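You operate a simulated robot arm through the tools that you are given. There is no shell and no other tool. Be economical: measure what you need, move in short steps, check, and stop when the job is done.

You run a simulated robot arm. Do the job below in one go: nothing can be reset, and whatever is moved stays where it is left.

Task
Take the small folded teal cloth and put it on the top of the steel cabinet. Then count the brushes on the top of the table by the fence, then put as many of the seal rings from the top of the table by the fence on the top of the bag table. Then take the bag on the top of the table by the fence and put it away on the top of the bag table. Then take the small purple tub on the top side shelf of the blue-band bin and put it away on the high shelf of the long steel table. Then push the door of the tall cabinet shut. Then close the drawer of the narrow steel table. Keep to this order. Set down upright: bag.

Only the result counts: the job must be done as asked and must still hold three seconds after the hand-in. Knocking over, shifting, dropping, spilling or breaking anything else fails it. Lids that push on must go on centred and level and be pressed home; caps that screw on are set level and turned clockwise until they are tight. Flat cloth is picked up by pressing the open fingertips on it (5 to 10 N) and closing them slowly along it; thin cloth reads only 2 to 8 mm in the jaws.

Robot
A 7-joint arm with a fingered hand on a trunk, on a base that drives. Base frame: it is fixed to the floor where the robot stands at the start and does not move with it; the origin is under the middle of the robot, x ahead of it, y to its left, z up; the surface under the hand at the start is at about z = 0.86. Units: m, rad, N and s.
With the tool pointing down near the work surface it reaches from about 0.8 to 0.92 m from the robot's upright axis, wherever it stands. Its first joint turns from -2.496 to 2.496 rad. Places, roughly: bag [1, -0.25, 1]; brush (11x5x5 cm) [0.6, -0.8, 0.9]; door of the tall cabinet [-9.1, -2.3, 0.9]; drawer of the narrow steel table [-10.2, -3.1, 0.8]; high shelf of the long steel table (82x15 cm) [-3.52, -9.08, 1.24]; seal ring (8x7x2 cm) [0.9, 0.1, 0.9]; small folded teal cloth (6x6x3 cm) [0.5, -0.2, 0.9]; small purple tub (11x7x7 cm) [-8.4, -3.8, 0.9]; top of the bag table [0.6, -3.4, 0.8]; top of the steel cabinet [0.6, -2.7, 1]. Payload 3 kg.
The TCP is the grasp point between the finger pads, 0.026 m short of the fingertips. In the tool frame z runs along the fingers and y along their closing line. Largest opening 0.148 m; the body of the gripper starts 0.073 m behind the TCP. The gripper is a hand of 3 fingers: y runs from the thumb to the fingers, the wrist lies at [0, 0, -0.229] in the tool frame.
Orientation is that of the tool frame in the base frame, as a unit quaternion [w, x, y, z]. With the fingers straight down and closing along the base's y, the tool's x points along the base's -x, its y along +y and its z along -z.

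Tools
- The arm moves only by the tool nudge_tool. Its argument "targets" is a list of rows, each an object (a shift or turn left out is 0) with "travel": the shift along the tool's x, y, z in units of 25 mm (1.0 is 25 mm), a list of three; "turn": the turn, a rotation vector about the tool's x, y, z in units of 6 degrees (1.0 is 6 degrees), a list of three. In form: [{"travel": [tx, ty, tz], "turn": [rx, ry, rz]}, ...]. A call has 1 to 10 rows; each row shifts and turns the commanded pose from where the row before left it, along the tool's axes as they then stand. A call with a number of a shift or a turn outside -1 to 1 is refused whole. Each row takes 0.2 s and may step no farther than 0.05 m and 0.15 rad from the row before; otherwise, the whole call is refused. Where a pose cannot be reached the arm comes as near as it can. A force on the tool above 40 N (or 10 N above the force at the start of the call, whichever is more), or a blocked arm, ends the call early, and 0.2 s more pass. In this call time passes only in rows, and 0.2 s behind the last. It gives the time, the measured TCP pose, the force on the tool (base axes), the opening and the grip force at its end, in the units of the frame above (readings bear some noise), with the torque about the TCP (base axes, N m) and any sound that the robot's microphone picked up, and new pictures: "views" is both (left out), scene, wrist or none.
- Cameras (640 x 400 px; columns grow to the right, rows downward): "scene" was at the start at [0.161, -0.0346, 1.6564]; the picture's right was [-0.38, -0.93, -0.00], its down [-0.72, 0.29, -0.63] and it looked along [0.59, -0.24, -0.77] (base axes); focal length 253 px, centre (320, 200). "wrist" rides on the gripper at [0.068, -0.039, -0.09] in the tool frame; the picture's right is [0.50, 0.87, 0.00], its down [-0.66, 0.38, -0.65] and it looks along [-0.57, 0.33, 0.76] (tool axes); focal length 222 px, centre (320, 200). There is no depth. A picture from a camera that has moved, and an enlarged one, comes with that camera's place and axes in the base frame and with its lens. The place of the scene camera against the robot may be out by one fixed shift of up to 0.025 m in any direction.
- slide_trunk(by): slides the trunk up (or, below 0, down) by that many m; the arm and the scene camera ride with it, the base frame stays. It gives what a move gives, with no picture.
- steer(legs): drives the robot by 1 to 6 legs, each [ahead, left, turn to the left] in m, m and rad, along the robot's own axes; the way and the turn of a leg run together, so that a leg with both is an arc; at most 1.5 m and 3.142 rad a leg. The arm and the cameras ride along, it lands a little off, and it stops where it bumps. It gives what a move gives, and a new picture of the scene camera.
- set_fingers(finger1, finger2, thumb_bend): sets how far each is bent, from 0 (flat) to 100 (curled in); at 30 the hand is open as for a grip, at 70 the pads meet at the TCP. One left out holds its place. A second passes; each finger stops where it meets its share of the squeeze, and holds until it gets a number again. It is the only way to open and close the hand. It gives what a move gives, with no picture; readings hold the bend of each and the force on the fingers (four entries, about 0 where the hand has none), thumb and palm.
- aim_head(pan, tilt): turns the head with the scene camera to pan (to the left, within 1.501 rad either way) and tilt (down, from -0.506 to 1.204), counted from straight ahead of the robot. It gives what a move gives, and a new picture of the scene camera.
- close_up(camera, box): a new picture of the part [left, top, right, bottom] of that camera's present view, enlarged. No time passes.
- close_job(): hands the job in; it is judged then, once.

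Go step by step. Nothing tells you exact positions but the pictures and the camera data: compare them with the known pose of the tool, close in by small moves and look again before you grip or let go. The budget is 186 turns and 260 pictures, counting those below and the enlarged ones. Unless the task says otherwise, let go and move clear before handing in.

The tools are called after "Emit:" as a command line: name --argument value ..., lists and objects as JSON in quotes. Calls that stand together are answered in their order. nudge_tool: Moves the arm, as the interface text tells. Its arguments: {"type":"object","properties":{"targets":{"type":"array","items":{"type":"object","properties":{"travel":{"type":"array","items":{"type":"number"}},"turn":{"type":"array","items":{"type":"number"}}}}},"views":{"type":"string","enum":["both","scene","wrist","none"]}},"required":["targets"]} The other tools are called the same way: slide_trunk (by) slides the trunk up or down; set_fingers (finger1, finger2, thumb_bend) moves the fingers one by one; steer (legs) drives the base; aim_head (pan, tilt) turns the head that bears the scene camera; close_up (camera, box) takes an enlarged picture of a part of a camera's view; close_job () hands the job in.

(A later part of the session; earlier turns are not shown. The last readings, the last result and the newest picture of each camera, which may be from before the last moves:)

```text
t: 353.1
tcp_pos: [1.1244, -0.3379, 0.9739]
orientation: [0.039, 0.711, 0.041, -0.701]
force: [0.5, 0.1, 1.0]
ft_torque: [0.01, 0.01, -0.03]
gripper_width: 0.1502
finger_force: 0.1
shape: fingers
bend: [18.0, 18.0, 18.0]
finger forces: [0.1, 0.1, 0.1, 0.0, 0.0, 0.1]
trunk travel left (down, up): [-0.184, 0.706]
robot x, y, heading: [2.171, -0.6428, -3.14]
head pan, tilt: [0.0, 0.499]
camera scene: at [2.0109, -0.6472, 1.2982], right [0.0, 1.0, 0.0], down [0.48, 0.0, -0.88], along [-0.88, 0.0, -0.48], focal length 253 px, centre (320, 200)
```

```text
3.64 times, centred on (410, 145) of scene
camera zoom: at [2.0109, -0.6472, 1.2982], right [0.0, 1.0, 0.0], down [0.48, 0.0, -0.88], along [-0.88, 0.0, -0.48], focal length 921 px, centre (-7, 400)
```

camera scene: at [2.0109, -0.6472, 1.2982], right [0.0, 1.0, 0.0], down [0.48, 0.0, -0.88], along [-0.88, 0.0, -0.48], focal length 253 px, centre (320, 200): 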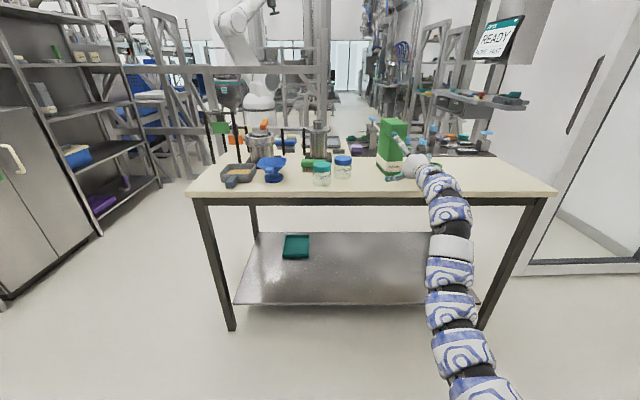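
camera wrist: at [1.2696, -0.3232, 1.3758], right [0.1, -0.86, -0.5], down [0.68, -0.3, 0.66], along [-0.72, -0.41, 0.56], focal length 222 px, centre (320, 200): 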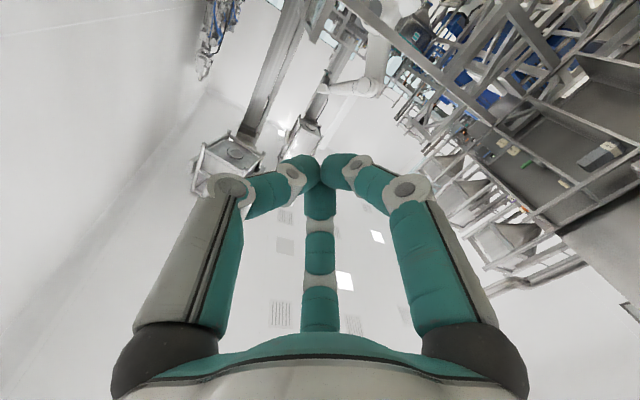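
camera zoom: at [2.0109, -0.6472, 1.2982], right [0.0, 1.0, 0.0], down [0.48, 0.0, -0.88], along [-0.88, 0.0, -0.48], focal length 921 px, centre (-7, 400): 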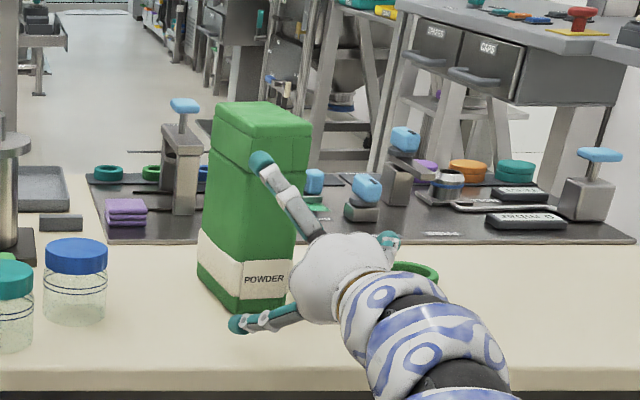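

I lower 1 cm, shift slightly, then slide in along the bag's axis.

Emit:
slide_trunk --by -0.01

Emit:
steer --legs '[[0.045, 0.011, 0]]'

Emit:
close_up --camera "wrist" --box '[0, 0, 640, 400]'

Emit:
close_up --camera "scene" --box '[330, 90, 490, 200]'

```text
t: 353.7
tcp_pos: [1.1233, -0.3383, 0.9645]
orientation: [0.039, 0.711, 0.04, -0.701]
force: [0.0, -0.6, 0.1]
ft_torque: [-0.04, -0.01, 0.03]
gripper_width: 0.1504
finger_force: 0.0
shape: fingers
bend: [18.0, 18.0, 18.0]
finger forces: [0.0, 0.0, 0.0, 0.0, 0.0, 0.1]
trunk travel left (down, up): [-0.174, 0.716]
robot x, y, heading: [2.1686, -0.6425, -3.139]
head pan, tilt: [0.0, 0.499]
```

```text
t: 354.6
tcp_pos: [1.0787, -0.3492, 0.9646]
orientation: [0.039, 0.711, 0.041, -0.701]
force: [-0.1, 0.9, 0.4]
ft_torque: [0.01, -0.04, 0.0]
gripper_width: 0.1504
finger_force: 0.0
shape: fingers
bend: [18.0, 18.0, 18.0]
finger forces: [0.0, 0.0, 0.0, 0.0, 0.1, 0.0]
trunk travel left (down, up): [-0.174, 0.716]
robot x, y, heading: [2.1268, -0.6568, -3.138]
head pan, tilt: [0.0, 0.499]
camera scene: at [1.9658, -0.6579, 1.2882], right [0.0, 1.0, 0.0], down [0.48, 0.0, -0.88], along [-0.88, 0.0, -0.48], focal length 253 px, centre (320, 200)
```

scene: 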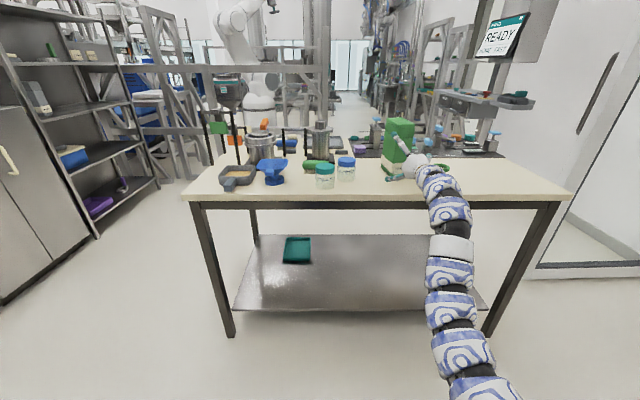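

```text
1.00 times, centred on (320, 200) of wrist (not enlarged: the box is as wide or as high as the picture)
camera zoom: at [1.164, -0.2993, 0.8979], right [0.11, -0.86, -0.5], down [0.68, -0.3, 0.66], along [-0.72, -0.41, 0.56], focal length 222 px, centre (320, 200)
```

zoom: 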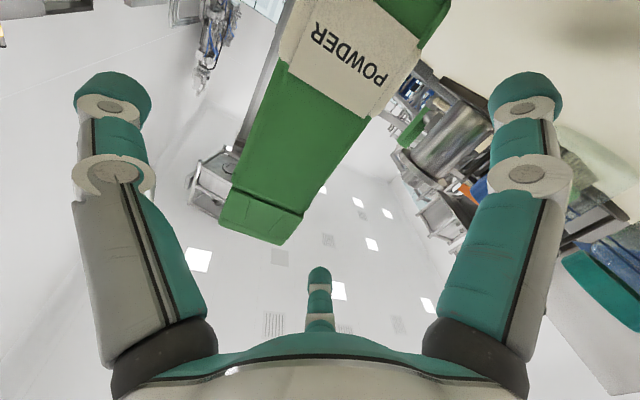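

```text
3.64 times, centred on (410, 145) of scene
camera zoom: at [1.9658, -0.6579, 1.2882], right [0.0, 1.0, 0.0], down [0.48, 0.0, -0.88], along [-0.88, 0.0, -0.48], focal length 921 px, centre (-7, 400)
```

zoom: 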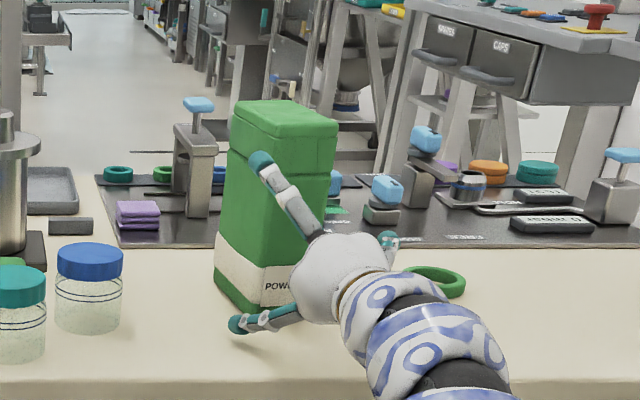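

Clearances look fine on both sides. I slide in the rest.

Emit:
steer --legs '[[0.04, 0.008, 0]]'

Emit:
steer --legs '[[0.042, 0.003, 0]]'

Emit:
close_up --camera "wrist" --box '[0, 0, 640, 400]'

Emit:
close_up --camera "scene" --box '[330, 90, 490, 200]'

```text
t: 355.4
tcp_pos: [1.0395, -0.3568, 0.9642]
orientation: [0.039, 0.711, 0.041, -0.701]
force: [0.1, 0.2, 0.2]
ft_torque: [-0.01, 0.01, -0.03]
gripper_width: 0.1504
finger_force: 0.1
shape: fingers
bend: [18.0, 18.0, 18.0]
finger forces: [0.0, 0.0, 0.0, 0.1, 0.0, 0.1]
trunk travel left (down, up): [-0.174, 0.716]
robot x, y, heading: [2.0861, -0.6611, -3.137]
head pan, tilt: [0.0, 0.499]
camera scene: at [1.9256, -0.6659, 1.2882], right [0.0, 1.0, 0.0], down [0.48, 0.0, -0.88], along [-0.88, 0.0, -0.48], focal length 253 px, centre (320, 200)
```

scene: 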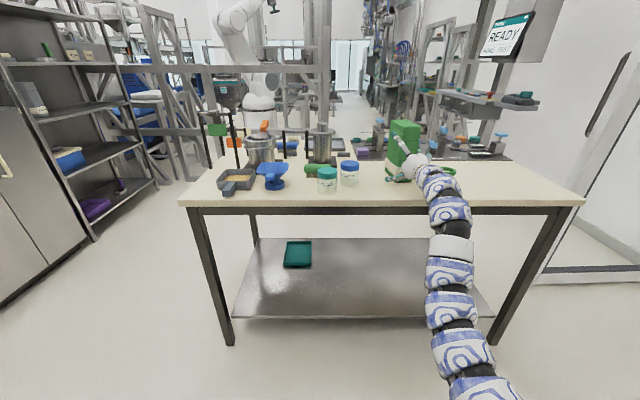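

```text
t: 356.3
tcp_pos: [0.9968, -0.3584, 0.9655]
orientation: [0.038, 0.711, 0.04, -0.701]
force: [0.8, -0.4, 0.2]
ft_torque: [-0.02, 0.0, -0.02]
gripper_width: 0.1504
finger_force: 0.0
shape: fingers
bend: [18.0, 18.0, 18.0]
finger forces: [0.0, 0.0, 0.1, 0.0, 0.0, 0.1]
trunk travel left (down, up): [-0.174, 0.716]
robot x, y, heading: [2.043, -0.6618, -3.139]
head pan, tilt: [0.0, 0.499]
camera scene: at [1.884, -0.669, 1.2882], right [0.0, 1.0, 0.0], down [0.48, 0.0, -0.88], along [-0.88, 0.0, -0.48], focal length 253 px, centre (320, 200)
```

scene: 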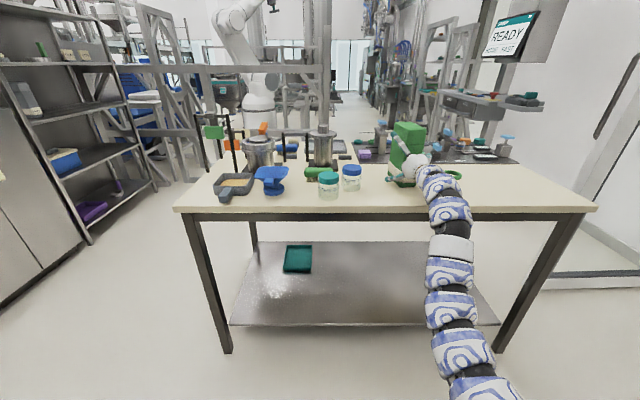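

```text
1.00 times, centred on (320, 200) of wrist (not enlarged: the box is as wide or as high as the picture)
camera zoom: at [1.0822, -0.3104, 0.898], right [0.11, -0.86, -0.5], down [0.68, -0.3, 0.66], along [-0.72, -0.41, 0.55], focal length 222 px, centre (320, 200)
```

zoom: 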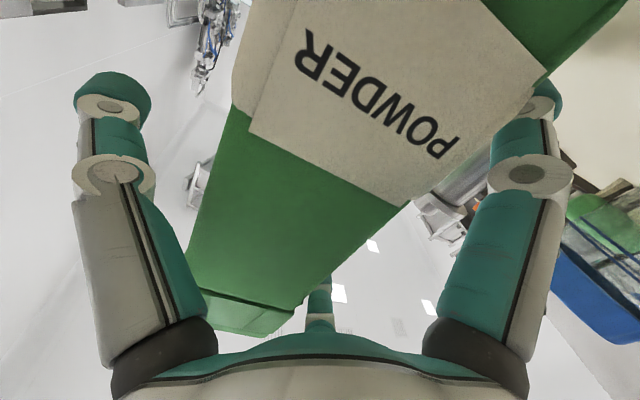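

```text
3.64 times, centred on (410, 145) of scene
camera zoom: at [1.884, -0.669, 1.2882], right [0.0, 1.0, 0.0], down [0.48, 0.0, -0.88], along [-0.88, 0.0, -0.48], focal length 921 px, centre (-7, 400)
```

zoom: 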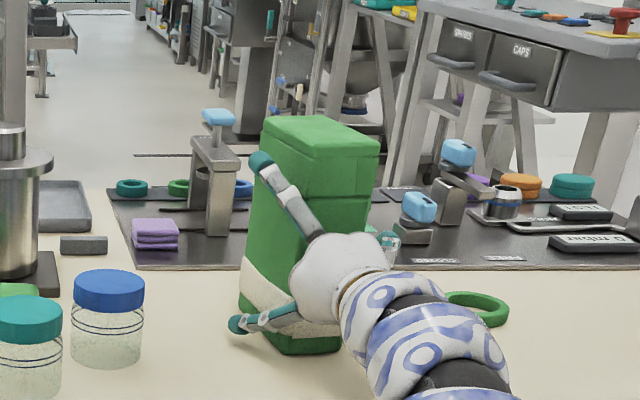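

The bag body is between the fingers, below the cap. I close.

Emit:
set_fingers --finger1 52 --finger2 52 --thumb_bend 44

Emit:
set_fingers --finger1 66 --finger2 66 --thumb_bend 60

Emit:
close_up --camera "wrist" --box '[0, 0, 640, 400]'

Emit:
close_up --camera "scene" --box '[330, 90, 490, 200]'

```text
t: 357.3
tcp_pos: [0.9974, -0.3594, 0.9642]
orientation: [0.04, 0.711, 0.042, -0.701]
force: [2.9, -1.6, -0.5]
ft_torque: [-0.02, 0.0, 0.05]
gripper_width: 0.0795
finger_force: 9.6
shape: fingers
bend: [48.0, 48.0, 44.0]
finger forces: [4.7, 4.9, 0.0, 0.0, 8.6, 0.0]
trunk travel left (down, up): [-0.174, 0.716]
robot x, y, heading: [2.0458, -0.6637, -3.143]
head pan, tilt: [0.0, 0.499]
```

```text
t: 358.3
tcp_pos: [0.9966, -0.3588, 0.965]
orientation: [0.038, 0.711, 0.04, -0.701]
force: [2.2, 3.5, 0.4]
ft_torque: [-0.01, -0.03, -0.05]
gripper_width: 0.0714
finger_force: 29.1
shape: fingers
bend: [53.0, 53.0, 50.0]
finger forces: [13.9, 14.6, 0.1, 0.0, 31.1, 0.0]
trunk travel left (down, up): [-0.174, 0.716]
robot x, y, heading: [2.0449, -0.6619, -3.139]
head pan, tilt: [0.0, 0.499]
```

```text
1.00 times, centred on (320, 200) of wrist (not enlarged: the box is as wide or as high as the picture)
camera zoom: at [1.0822, -0.31, 0.8979], right [0.1, -0.86, -0.5], down [0.68, -0.3, 0.66], along [-0.72, -0.41, 0.55], focal length 222 px, centre (320, 200)
```

zoom: 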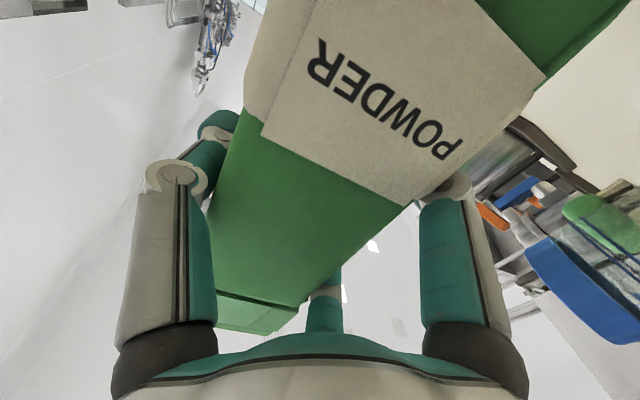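

```text
3.64 times, centred on (410, 145) of scene
camera zoom: at [1.8839, -0.6687, 1.2882], right [0.0, 1.0, 0.0], down [0.48, 0.0, -0.88], along [-0.88, 0.0, -0.48], focal length 921 px, centre (-7, 400)
```

zoom: 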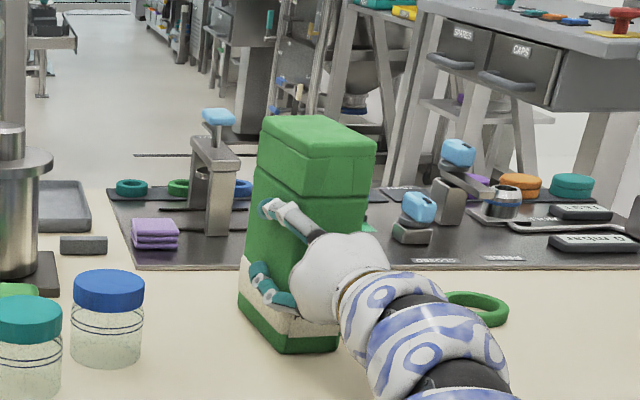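

A solid side grip under the cap. Test lift of 4 cm.

Emit:
slide_trunk --by 0.04

Emit:
close_up --camera "scene" --box '[330, 90, 490, 200]'

```text
t: 359.2
tcp_pos: [0.9949, -0.3602, 1.0031]
orientation: [0.04, 0.712, 0.041, -0.7]
force: [-1.1, 1.5, -11.2]
ft_torque: [-0.12, -0.37, 0.01]
gripper_width: 0.0705
finger_force: 29.6
shape: fingers
bend: [53.0, 54.0, 50.0]
finger forces: [12.2, 17.7, 0.0, 0.0, 29.7, 0.0]
trunk travel left (down, up): [-0.214, 0.676]
robot x, y, heading: [2.043, -0.6631, -3.143]
head pan, tilt: [0.0, 0.499]
```

```text
3.64 times, centred on (410, 145) of scene
camera zoom: at [1.8825, -0.6686, 1.3279], right [0.0, 1.0, 0.0], down [0.48, 0.0, -0.88], along [-0.88, 0.0, -0.48], focal length 921 px, centre (-7, 400)
```

zoom: 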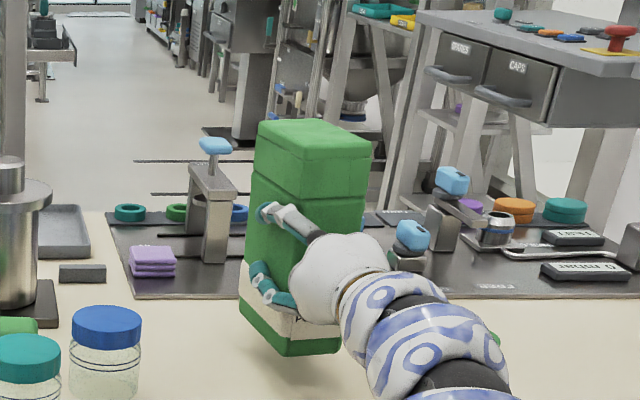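

The bag lifts cleanly (about 1.1 kg) with its cap on. I raise it and carry it: back off, strafe, stop to check.

Emit:
slide_trunk --by 0.3

Emit:
steer --legs '[[-0.45, 0, 0], [0, 1.4, 0]]'

Emit:
close_up --camera "wrist" --box '[0, 0, 640, 400]'

```text
t: 362.2
tcp_pos: [0.9949, -0.3594, 1.3028]
orientation: [0.04, 0.711, 0.041, -0.701]
force: [1.1, 0.9, -9.4]
ft_torque: [-0.11, -0.33, 0.01]
gripper_width: 0.0704
finger_force: 29.8
shape: fingers
bend: [54.0, 55.0, 50.0]
finger forces: [12.3, 17.7, 0.0, 0.0, 29.7, 0.0]
trunk travel left (down, up): [-0.514, 0.376]
robot x, y, heading: [2.0481, -0.6638, -3.14]
head pan, tilt: [0.0, 0.499]
```

```text
t: 371.4
tcp_pos: [1.4529, -1.7488, 1.3034]
orientation: [0.041, 0.711, 0.043, -0.7]
force: [0.5, 0.2, -10.1]
ft_torque: [-0.11, -0.36, 0.01]
gripper_width: 0.0704
finger_force: 29.9
shape: fingers
bend: [54.0, 55.0, 50.0]
finger forces: [12.2, 17.6, 0.0, 0.0, 29.8, 0.0]
trunk travel left (down, up): [-0.514, 0.376]
robot x, y, heading: [2.5013, -2.0449, -3.136]
head pan, tilt: [0.0, 0.499]
camera scene: at [2.3407, -2.0542, 1.628], right [-0.01, 1.0, 0.0], down [0.48, 0.0, -0.88], along [-0.88, -0.01, -0.48], focal length 253 px, centre (320, 200)
```

scene: 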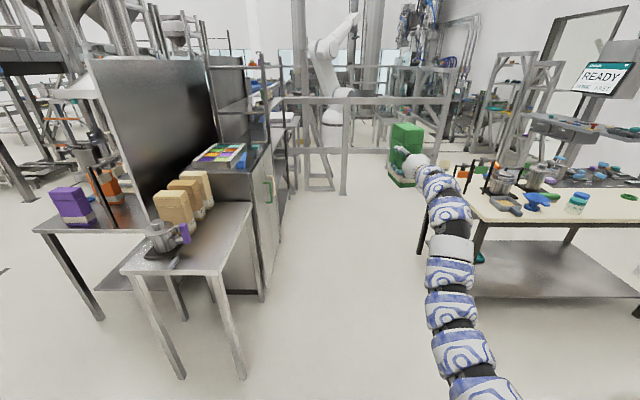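

```text
1.00 times, centred on (320, 200) of wrist (not enlarged: the box is as wide or as high as the picture)
camera zoom: at [1.5374, -1.7001, 1.2367], right [0.11, -0.86, -0.5], down [0.68, -0.3, 0.66], along [-0.72, -0.42, 0.55], focal length 222 px, centre (320, 200)
```

zoom: 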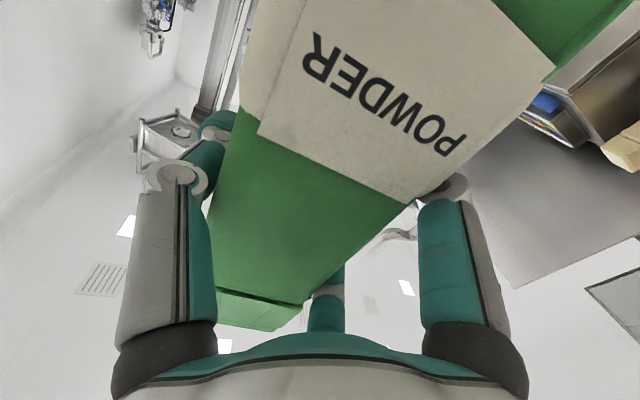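

Bag is steady. I turn in open space and drive around to the front side of the bag table.

Emit:
steer --legs '[[0, 0, -1.69], [-1.192, -0.139, 0], [-0.539, 0.743, 0], [-0.575, 0.185, 0], [-0.314, 0.366, 0]]'

Emit:
aim_head --pan -0.2 --tilt 0.7

```text
t: 391.4
tcp_pos: [1.5143, -3.5206, 1.3042]
orientation: [-0.491, 0.509, -0.498, -0.501]
force: [-0.9, -0.7, -9.9]
ft_torque: [-0.31, 0.17, 0.01]
gripper_width: 0.0697
finger_force: 27.8
shape: fingers
bend: [54.0, 55.0, 50.0]
finger forces: [11.4, 16.2, 0.0, 0.1, 28.0, 0.0]
trunk travel left (down, up): [-0.514, 0.376]
robot x, y, heading: [1.1133, -4.5363, 1.475]
head pan, tilt: [0.0, 0.499]
camera scene: at [1.1411, -4.3717, 1.628], right [1.0, -0.09, 0.0], down [-0.04, -0.48, -0.88], along [0.08, 0.87, -0.48], focal length 253 px, centre (320, 200)
```

scene: 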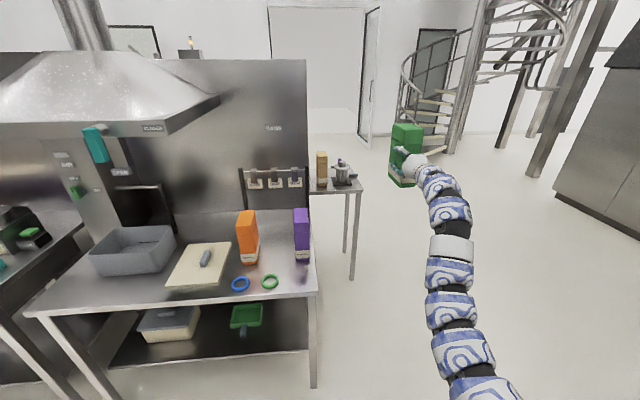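

```text
t: 392.1
tcp_pos: [1.5153, -3.5204, 1.303]
orientation: [-0.491, 0.509, -0.499, -0.501]
force: [-0.3, -0.2, -10.0]
ft_torque: [-0.33, 0.13, 0.01]
gripper_width: 0.07
finger_force: 28.3
shape: fingers
bend: [54.0, 55.0, 50.0]
finger forces: [11.9, 16.1, 0.0, 0.0, 28.1, 0.1]
trunk travel left (down, up): [-0.514, 0.376]
robot x, y, heading: [1.1148, -4.5347, 1.474]
head pan, tilt: [-0.201, 0.7]
camera scene: at [1.1575, -4.3807, 1.6103], right [0.96, -0.29, 0.0], down [-0.19, -0.62, -0.76], along [0.22, 0.73, -0.64], focal length 253 px, centre (320, 200)
```

scene: 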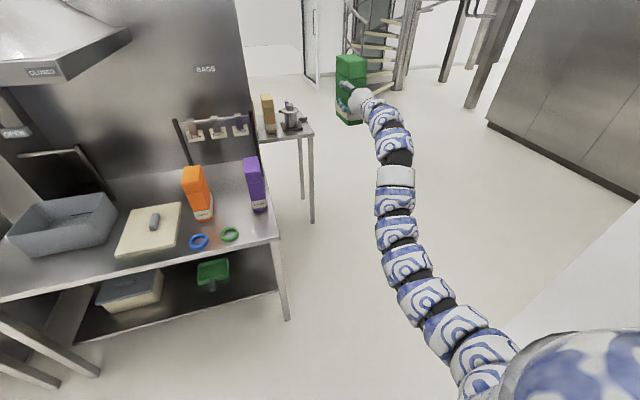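

Good view: the free patch in front of the purple bag is x 1.04–1.19, y −3.64…−3.46. I move the bag above (1.125, −3.55).

Emit:
steer --legs '[[-0.101, 0.397, 0]]'

Emit:
close_up --camera "wrist" --box '[0, 0, 640, 400]'

Emit:
slide_trunk --by -0.25

Emit:
aim_head --pan -0.3 --tilt 0.6

```text
t: 394.6
tcp_pos: [1.1086, -3.5832, 1.3036]
orientation: [-0.49, 0.511, -0.497, -0.502]
force: [-0.2, -0.8, -10.7]
ft_torque: [-0.34, 0.13, -0.01]
gripper_width: 0.0696
finger_force: 27.2
shape: fingers
bend: [54.0, 55.0, 50.0]
finger forces: [11.9, 16.0, 0.1, 0.1, 28.1, 0.0]
trunk travel left (down, up): [-0.514, 0.376]
robot x, y, heading: [0.7124, -4.6031, 1.481]
head pan, tilt: [-0.201, 0.7]
camera scene: at [0.7536, -4.4445, 1.6103], right [0.96, -0.29, 0.0], down [-0.18, -0.62, -0.76], along [0.22, 0.73, -0.64], focal length 253 px, centre (320, 200)
```

scene: 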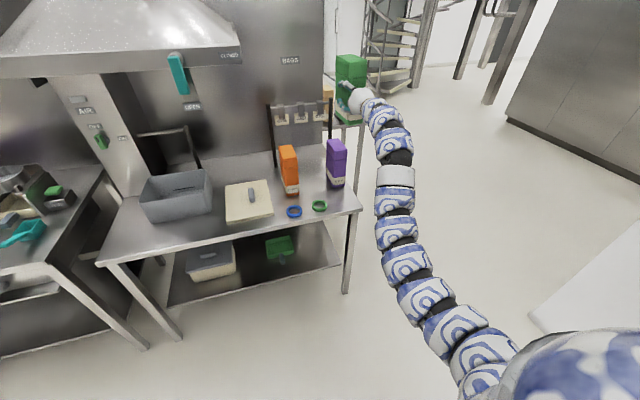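

```text
1.00 times, centred on (320, 200) of wrist (not enlarged: the box is as wide or as high as the picture)
camera zoom: at [1.1486, -3.6738, 1.2368], right [-0.86, -0.03, -0.5], down [-0.36, -0.65, 0.67], along [-0.35, 0.76, 0.55], focal length 222 px, centre (320, 200)
```

zoom: 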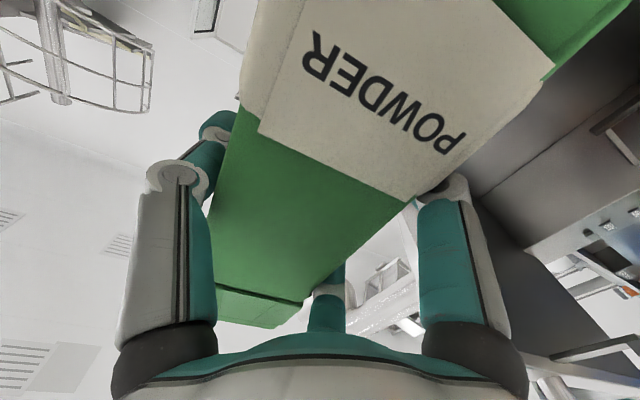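

```text
t: 397.2
tcp_pos: [1.1081, -3.5839, 1.054]
orientation: [-0.49, 0.51, -0.498, -0.501]
force: [0.7, -0.9, -10.1]
ft_torque: [-0.33, 0.17, 0.0]
gripper_width: 0.0697
finger_force: 28.0
shape: fingers
bend: [54.0, 55.0, 50.0]
finger forces: [11.8, 16.0, 0.0, 0.0, 28.2, 0.0]
trunk travel left (down, up): [-0.264, 0.626]
robot x, y, heading: [0.716, -4.6015, 1.48]
head pan, tilt: [-0.201, 0.7]
```

```text
t: 397.9
tcp_pos: [1.1086, -3.5835, 1.0523]
orientation: [-0.49, 0.511, -0.498, -0.501]
force: [0.2, -0.8, -9.4]
ft_torque: [-0.35, 0.13, 0.03]
gripper_width: 0.0696
finger_force: 28.2
shape: fingers
bend: [54.0, 55.0, 50.0]
finger forces: [11.9, 15.8, 0.1, 0.0, 28.1, 0.0]
trunk travel left (down, up): [-0.264, 0.626]
robot x, y, heading: [0.7133, -4.5993, 1.486]
head pan, tilt: [-0.3, 0.6]
camera scene: at [0.7632, -4.4442, 1.3689], right [0.93, -0.38, 0.0], down [-0.21, -0.52, -0.82], along [0.31, 0.76, -0.57], focal length 253 px, centre (320, 200)
```

scene: 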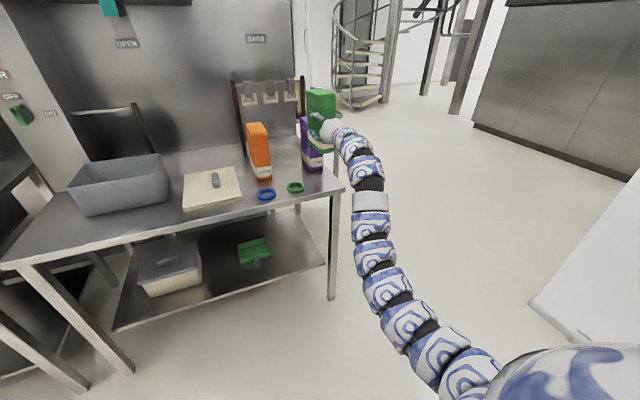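

Emit:
close_up --camera "scene" --box '[250, 70, 390, 210]'

Emit:
slide_trunk --by -0.1

Emit:
close_up --camera "scene" --box '[250, 70, 390, 210]'

```text
2.86 times, centred on (320, 140) of scene
camera zoom: at [0.7632, -4.4442, 1.3689], right [0.93, -0.38, 0.0], down [-0.21, -0.52, -0.82], along [0.31, 0.76, -0.57], focal length 724 px, centre (320, 371)
```

zoom: 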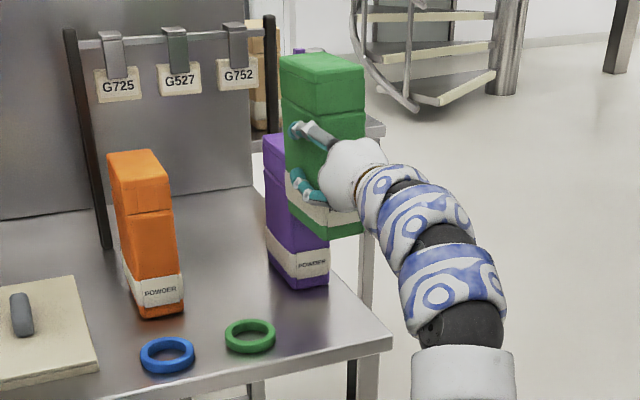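

```text
t: 399.2
tcp_pos: [1.1074, -3.5827, 0.9525]
orientation: [-0.49, 0.51, -0.498, -0.502]
force: [0.4, -0.1, -8.6]
ft_torque: [-0.36, 0.12, 0.01]
gripper_width: 0.0697
finger_force: 28.6
shape: fingers
bend: [54.0, 55.0, 50.0]
finger forces: [11.9, 15.9, 0.1, 0.1, 28.2, 0.0]
trunk travel left (down, up): [-0.164, 0.726]
robot x, y, heading: [0.712, -4.6029, 1.484]
head pan, tilt: [-0.3, 0.6]
```

```text
2.86 times, centred on (320, 140) of scene
camera zoom: at [0.7631, -4.4444, 1.2689], right [0.93, -0.38, 0.0], down [-0.21, -0.52, -0.82], along [0.31, 0.76, -0.57], focal length 724 px, centre (320, 371)
```

zoom: 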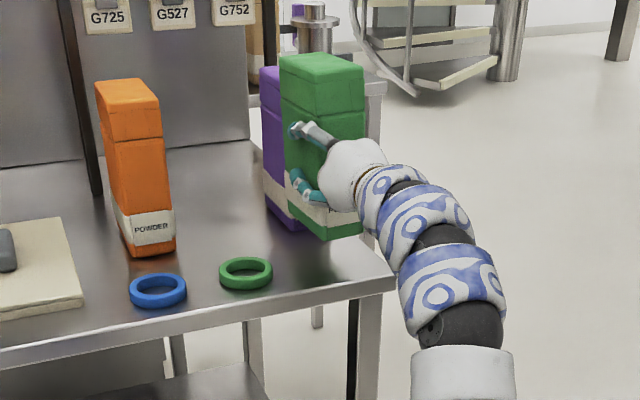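

Clear of purple bag and rings. I lower to contact.

Emit:
slide_trunk --by -0.035

Emit:
slide_trunk --by -0.008

Emit:
slide_trunk --by -0.005

```text
t: 400.0
tcp_pos: [1.1078, -3.5849, 0.9187]
orientation: [-0.49, 0.511, -0.497, -0.502]
force: [-0.4, -0.4, -10.4]
ft_torque: [-0.34, 0.12, -0.01]
gripper_width: 0.0696
finger_force: 27.8
shape: fingers
bend: [54.0, 55.0, 50.0]
finger forces: [11.9, 15.9, 0.0, 0.0, 28.1, 0.1]
trunk travel left (down, up): [-0.129, 0.761]
robot x, y, heading: [0.7139, -4.5991, 1.48]
head pan, tilt: [-0.3, 0.6]
```

```text
t: 400.6
tcp_pos: [1.107, -3.5838, 0.9108]
orientation: [-0.49, 0.511, -0.497, -0.502]
force: [0.1, 0.0, -9.3]
ft_torque: [-0.11, 0.12, -0.05]
gripper_width: 0.0698
finger_force: 27.8
shape: fingers
bend: [54.0, 55.0, 50.0]
finger forces: [11.6, 15.9, 0.0, 0.0, 28.1, 0.0]
trunk travel left (down, up): [-0.121, 0.769]
robot x, y, heading: [0.7107, -4.6018, 1.48]
head pan, tilt: [-0.3, 0.6]
```

```text
t: 401.1
tcp_pos: [1.1087, -3.5843, 0.9077]
orientation: [-0.49, 0.511, -0.497, -0.502]
force: [1.5, -3.2, -0.6]
ft_torque: [0.29, 0.13, -0.14]
gripper_width: 0.0696
finger_force: 28.1
shape: fingers
bend: [55.0, 55.0, 50.0]
finger forces: [12.4, 14.6, 0.0, 0.0, 29.5, 0.0]
trunk travel left (down, up): [-0.116, 0.774]
robot x, y, heading: [0.7123, -4.5994, 1.479]
head pan, tilt: [-0.3, 0.6]
```

The bag's weight is on the table. I open the hand.

Emit:
slide_trunk --by -0.002

Emit:
set_fingers --finger1 40 --finger2 40 --thumb_bend 38

Emit:
set_fingers --finger1 18 --finger2 18 --thumb_bend 18

Emit:
close_up --camera "scene" --box '[250, 70, 390, 210]'

Emit:
close_up --camera "wrist" --box '[0, 0, 640, 400]'

```text
t: 401.6
tcp_pos: [1.1087, -3.5851, 0.9056]
orientation: [-0.491, 0.509, -0.497, -0.502]
force: [4.2, -3.6, 4.3]
ft_torque: [0.45, 0.11, -0.18]
gripper_width: 0.0696
finger_force: 28.7
shape: fingers
bend: [55.0, 55.0, 50.0]
finger forces: [13.1, 13.6, 0.0, 0.0, 31.0, 0.1]
trunk travel left (down, up): [-0.114, 0.776]
robot x, y, heading: [0.7117, -4.6021, 1.486]
head pan, tilt: [-0.3, 0.6]
```

```text
t: 402.6
tcp_pos: [1.1084, -3.5843, 0.9043]
orientation: [-0.49, 0.511, -0.498, -0.501]
force: [1.1, 0.2, -0.9]
ft_torque: [0.01, 0.0, 0.0]
gripper_width: 0.0979
finger_force: 0.0
shape: fingers
bend: [40.0, 40.0, 38.0]
finger forces: [0.0, 0.2, 0.2, 0.1, 0.1, 0.1]
trunk travel left (down, up): [-0.114, 0.776]
robot x, y, heading: [0.7131, -4.5967, 1.484]
head pan, tilt: [-0.3, 0.6]
```

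```text
t: 403.6
tcp_pos: [1.1071, -3.5835, 0.9046]
orientation: [-0.49, 0.511, -0.497, -0.502]
force: [-0.2, 0.6, 0.3]
ft_torque: [0.0, 0.0, 0.0]
gripper_width: 0.1503
finger_force: 0.0
shape: fingers
bend: [18.0, 18.0, 18.0]
finger forces: [0.1, 0.0, 0.0, 0.0, 0.1, 0.1]
trunk travel left (down, up): [-0.114, 0.776]
robot x, y, heading: [0.7134, -4.6028, 1.481]
head pan, tilt: [-0.3, 0.6]
```

```text
2.86 times, centred on (320, 140) of scene
camera zoom: at [0.7628, -4.4453, 1.2191], right [0.93, -0.38, 0.0], down [-0.21, -0.52, -0.82], along [0.31, 0.76, -0.57], focal length 724 px, centre (320, 371)
```

zoom: 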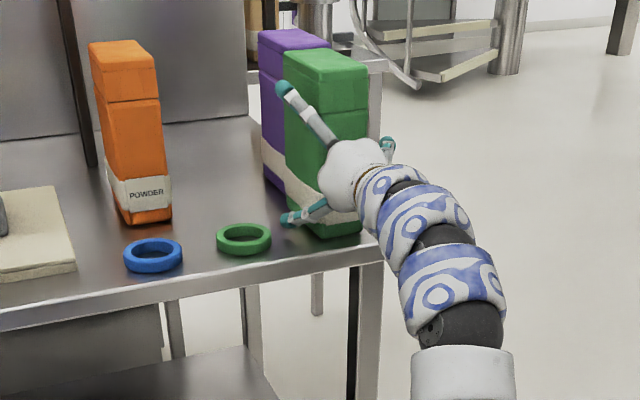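

```text
1.00 times, centred on (320, 200) of wrist (not enlarged: the box is as wide or as high as the picture)
camera zoom: at [1.1485, -3.6747, 0.8375], right [-0.86, -0.03, -0.5], down [-0.36, -0.65, 0.66], along [-0.35, 0.76, 0.55], focal length 222 px, centre (320, 200)
```

zoom: 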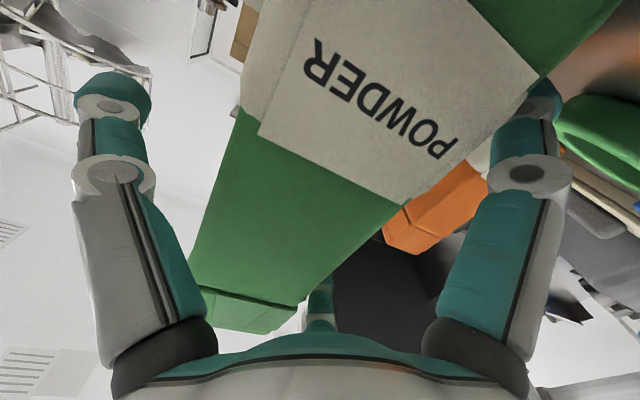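

The bag stands upright on its own. I withdraw straight back.

Emit:
steer --legs '[[-0.12, -0.0107, 0], [-0.15, -0.0134, 0]]'

Emit:
close_up --camera "scene" --box '[230, 70, 390, 210]'

```text
t: 405.9
tcp_pos: [1.1086, -3.854, 0.9037]
orientation: [-0.49, 0.511, -0.498, -0.501]
force: [-0.3, -0.4, -0.5]
ft_torque: [0.0, -0.03, -0.02]
gripper_width: 0.1504
finger_force: 0.0
shape: fingers
bend: [18.0, 18.0, 18.0]
finger forces: [0.0, 0.0, 0.0, 0.0, 0.0, 0.0]
trunk travel left (down, up): [-0.114, 0.776]
robot x, y, heading: [0.7106, -4.8764, 1.476]
head pan, tilt: [-0.3, 0.6]
camera scene: at [0.763, -4.7155, 1.219], right [0.92, -0.38, 0.0], down [-0.21, -0.52, -0.82], along [0.31, 0.76, -0.57], focal length 253 px, centre (320, 200)
```

scene: 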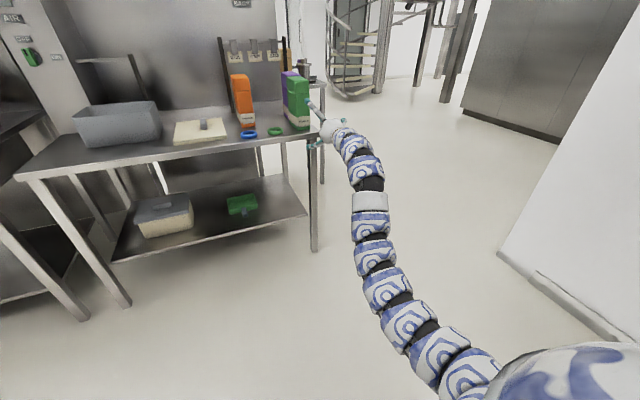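

```text
2.86 times, centred on (310, 140) of scene
camera zoom: at [0.763, -4.7155, 1.219], right [0.92, -0.38, 0.0], down [-0.21, -0.52, -0.82], along [0.31, 0.76, -0.57], focal length 724 px, centre (349, 371)
```

zoom: 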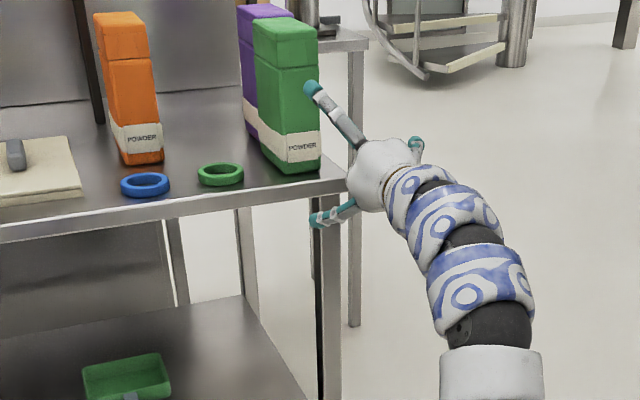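

The bag is placed next to the rings. Next is the purple tub far to the west; I raise the arm, turn to face −x and look down the aisle.

Emit:
slide_trunk --by 0.35

Emit:
steer --legs '[[0, 0, 1.666]]'

Emit:
aim_head --pan 0.15 --tilt 0.3

```text
t: 409.3
tcp_pos: [1.1097, -3.8549, 1.2537]
orientation: [-0.49, 0.511, -0.498, -0.501]
force: [0.2, 0.3, -0.1]
ft_torque: [0.0, -0.01, 0.01]
gripper_width: 0.1506
finger_force: 0.0
shape: fingers
bend: [18.0, 18.0, 18.0]
finger forces: [0.0, 0.0, 0.0, 0.0, 0.0, 0.0]
trunk travel left (down, up): [-0.464, 0.426]
robot x, y, heading: [0.7114, -4.8708, 1.485]
head pan, tilt: [-0.3, 0.6]
```

```text
t: 413.7
tcp_pos: [-0.3311, -4.5516, 1.2544]
orientation: [0.034, 0.711, 0.036, -0.701]
force: [0.3, -0.5, -0.2]
ft_torque: [-0.02, -0.01, -0.05]
gripper_width: 0.1504
finger_force: 0.1
shape: fingers
bend: [18.0, 18.0, 18.0]
finger forces: [0.1, 0.0, 0.0, 0.1, 0.0, 0.1]
trunk travel left (down, up): [-0.464, 0.426]
robot x, y, heading: [0.7106, -4.8744, 3.13]
head pan, tilt: [-0.3, 0.6]
camera scene: at [0.5578, -4.8487, 1.5691], right [0.31, 0.95, 0.0], down [0.54, -0.17, -0.82], along [-0.78, 0.26, -0.57], focal length 253 px, centre (320, 200)
```

scene: 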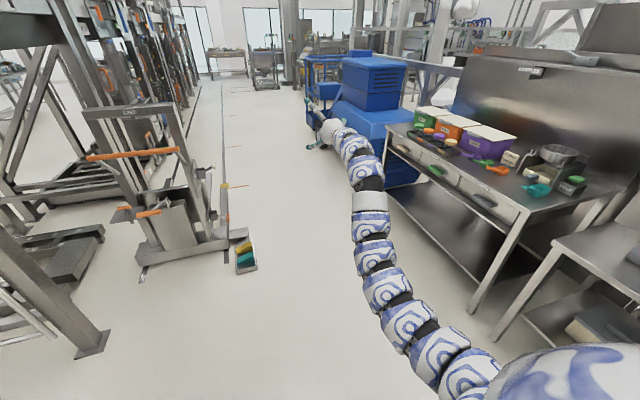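

```text
t: 414.6
tcp_pos: [-0.3323, -4.5527, 1.2545]
orientation: [0.035, 0.711, 0.037, -0.701]
force: [0.2, 0.8, -0.5]
ft_torque: [0.05, 0.02, -0.03]
gripper_width: 0.1503
finger_force: 0.1
shape: fingers
bend: [18.0, 18.0, 18.0]
finger forces: [0.0, 0.0, 0.1, 0.0, 0.1, 0.0]
trunk travel left (down, up): [-0.464, 0.426]
robot x, y, heading: [0.7093, -4.8714, 3.13]
head pan, tilt: [0.15, 0.3]
camera scene: at [0.5493, -4.8886, 1.5965], right [-0.13, 0.99, 0.0], down [0.29, 0.04, -0.96], along [-0.95, -0.13, -0.3], focal length 253 px, centre (320, 200)
```

scene: 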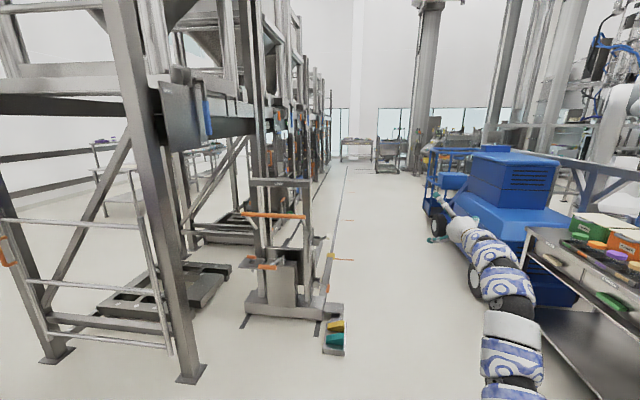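

The aisle is clear between the stacker (y<-4.9) and the blue machine (y>-3.7). I centre at y≈-4.35 and drive west.

Emit:
steer --legs '[[0, -0.5, 0.01], [1.5, 0, 0], [1.5, 0, 0], [1.5, 0, 0]]'

Emit:
aim_head --pan 0.0 --tilt 0.3

```text
t: 438.6
tcp_pos: [-4.8363, -4.1124, 1.2537]
orientation: [0.047, 0.71, 0.049, -0.701]
force: [-0.2, -0.6, 0.9]
ft_torque: [0.03, 0.02, -0.03]
gripper_width: 0.1503
finger_force: 0.0
shape: fingers
bend: [18.0, 18.0, 18.0]
finger forces: [0.0, 0.0, 0.0, 0.1, 0.0, 0.0]
trunk travel left (down, up): [-0.464, 0.426]
robot x, y, heading: [-3.7836, -4.3957, -3.121]
head pan, tilt: [0.15, 0.3]
camera scene: at [-3.9446, -4.4182, 1.5965], right [-0.17, 0.99, 0.0], down [0.29, 0.05, -0.96], along [-0.94, -0.16, -0.3], focal length 253 px, centre (320, 200)
```

scene: 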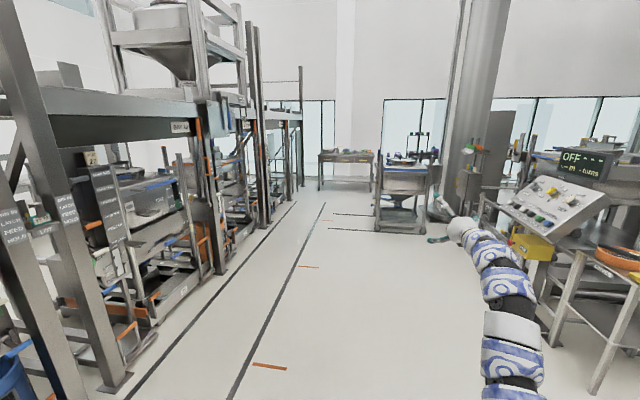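

```text
t: 439.3
tcp_pos: [-4.8376, -4.1109, 1.2539]
orientation: [0.047, 0.711, 0.048, -0.7]
force: [-1.0, -0.4, -0.7]
ft_torque: [0.01, -0.01, 0.0]
gripper_width: 0.1505
finger_force: 0.1
shape: fingers
bend: [18.0, 18.0, 18.0]
finger forces: [0.0, 0.1, 0.0, 0.0, 0.0, 0.0]
trunk travel left (down, up): [-0.464, 0.426]
robot x, y, heading: [-3.7815, -4.3954, -3.123]
head pan, tilt: [0.0, 0.3]
camera scene: at [-3.9459, -4.4043, 1.5965], right [-0.02, 1.0, 0.0], down [0.3, 0.01, -0.96], along [-0.96, -0.02, -0.3], focal length 253 px, centre (320, 200)
```

scene: 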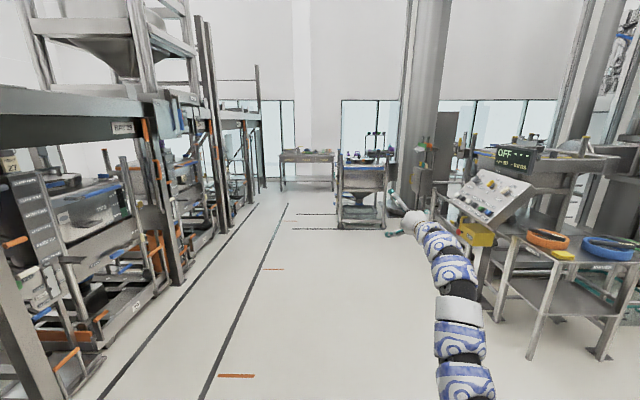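

The bin stands near (−8, −3.8). I drive 1.9 m closer and zoom in.

Emit:
steer --legs '[[1.0, 0.15, 0], [0.9, 0.1, 0]]'

Emit:
close_up --camera "scene" --box '[240, 90, 560, 290]'

```text
t: 448.9
tcp_pos: [-6.7322, -4.3951, 1.2549]
orientation: [0.046, 0.711, 0.048, -0.7]
force: [-0.8, 0.6, -0.6]
ft_torque: [-0.01, -0.01, 0.04]
gripper_width: 0.1505
finger_force: 0.1
shape: fingers
bend: [18.0, 18.0, 18.0]
finger forces: [0.1, 0.1, 0.0, 0.0, 0.1, 0.1]
trunk travel left (down, up): [-0.464, 0.426]
robot x, y, heading: [-5.6786, -4.6764, -3.124]
head pan, tilt: [0.0, 0.3]
camera scene: at [-5.8409, -4.6884, 1.5965], right [-0.02, 1.0, 0.0], down [0.3, 0.01, -0.96], along [-0.95, -0.02, -0.3], focal length 253 px, centre (320, 200)
```

scene: 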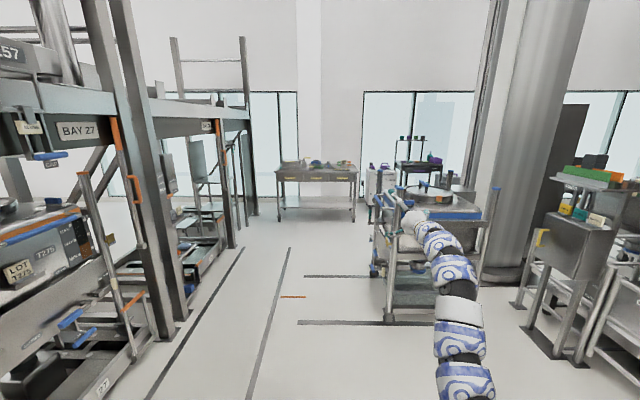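

```text
2.00 times, centred on (400, 190) of scene
camera zoom: at [-5.8409, -4.6884, 1.5965], right [-0.02, 1.0, 0.0], down [0.3, 0.01, -0.96], along [-0.95, -0.02, -0.3], focal length 506 px, centre (160, 220)
```

zoom: 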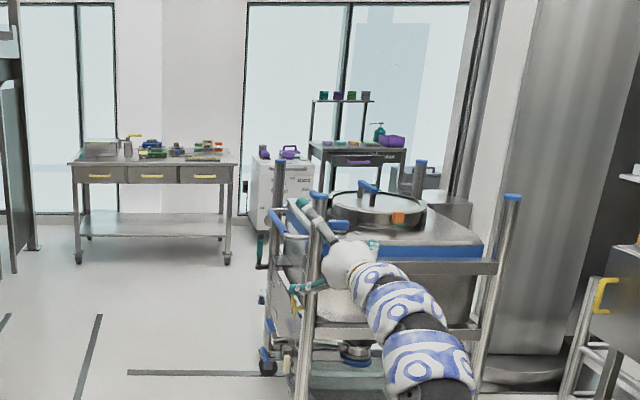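

The blue-band bin spans about x −7.6…−8.2; its side shelf is on the west. I drive past on its south side and look right.

Emit:
steer --legs '[[0.3, 0.35, 0], [1.5, 0, 0], [0.75, 0, 0]]'

Emit:
aim_head --pan -1.3 --tilt 0.55

```text
t: 462.4
tcp_pos: [-9.2931, -4.7957, 1.2544]
orientation: [0.047, 0.71, 0.049, -0.7]
force: [0.0, 0.5, 0.8]
ft_torque: [0.0, 0.0, -0.03]
gripper_width: 0.1506
finger_force: 0.1
shape: fingers
bend: [18.0, 18.0, 18.0]
finger forces: [0.0, 0.1, 0.0, 0.0, 0.0, 0.1]
trunk travel left (down, up): [-0.464, 0.426]
robot x, y, heading: [-8.2351, -5.075, -3.118]
head pan, tilt: [0.0, 0.3]
camera scene: at [-8.4017, -5.0868, 1.5965], right [-0.02, 1.0, 0.0], down [0.3, 0.01, -0.96], along [-0.95, -0.02, -0.3], focal length 253 px, centre (320, 200)
```

scene: 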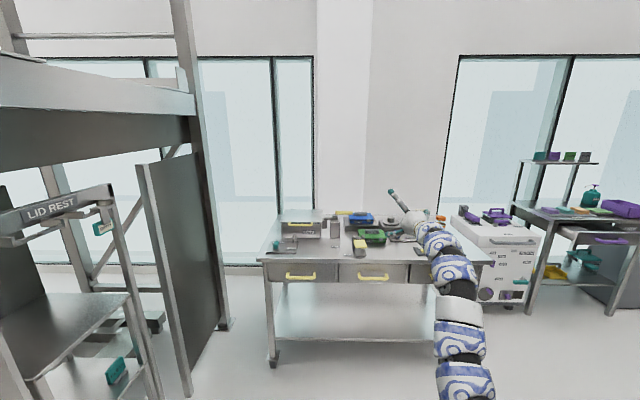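

```text
t: 463.9
tcp_pos: [-9.2939, -4.7968, 1.2539]
orientation: [0.047, 0.711, 0.049, -0.7]
force: [-0.5, 0.0, 0.1]
ft_torque: [0.0, 0.01, 0.01]
gripper_width: 0.1505
finger_force: 0.0
shape: fingers
bend: [18.0, 18.0, 18.0]
finger forces: [0.1, 0.1, 0.0, 0.1, 0.1, 0.0]
trunk travel left (down, up): [-0.464, 0.426]
robot x, y, heading: [-8.2411, -5.0794, -3.121]
head pan, tilt: [-1.3, 0.55]
camera scene: at [-8.3341, -4.9988, 1.5736], right [0.96, 0.29, 0.0], down [0.15, -0.5, -0.85], along [-0.25, 0.82, -0.52], focal length 253 px, centre (320, 200)
```

scene: 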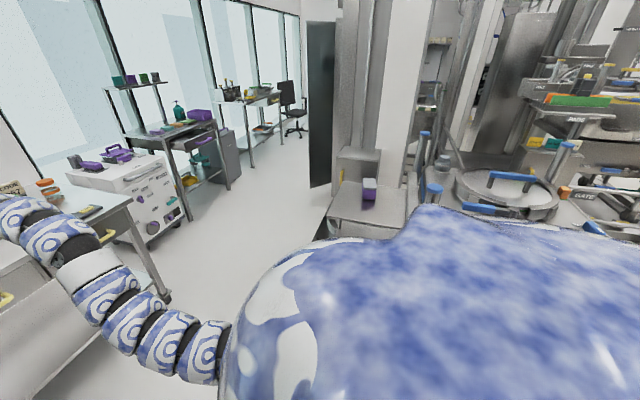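

The tub sits on the shelf at about (−8.42, −3.81). I zoom in.

Emit:
close_up --camera "scene" --box '[300, 120, 460, 250]'

Emit:
close_up --camera "scene" --box '[40, 40, 360, 240]'

```text
3.08 times, centred on (380, 185) of scene
camera zoom: at [-8.3341, -4.9988, 1.5736], right [0.96, 0.29, 0.0], down [0.15, -0.5, -0.85], along [-0.25, 0.82, -0.52], focal length 779 px, centre (135, 246)
```

zoom: 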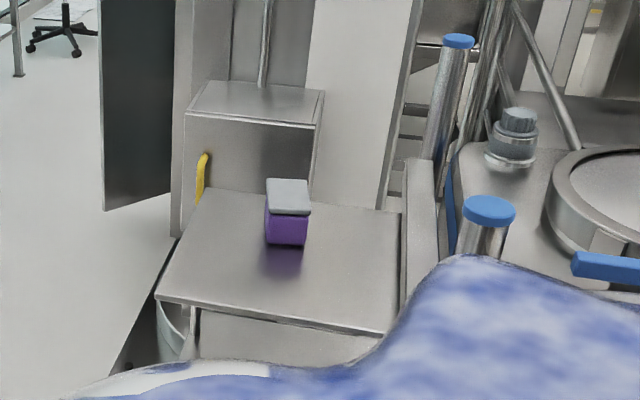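

```text
2.00 times, centred on (200, 140) of scene
camera zoom: at [-8.3341, -4.9988, 1.5736], right [0.96, 0.29, 0.0], down [0.15, -0.5, -0.85], along [-0.25, 0.82, -0.52], focal length 506 px, centre (560, 320)
```

zoom: 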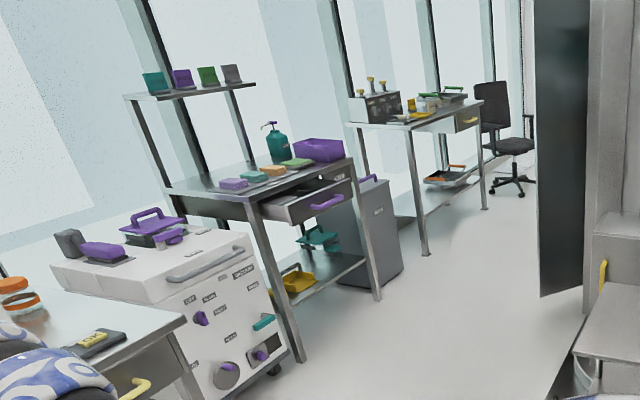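

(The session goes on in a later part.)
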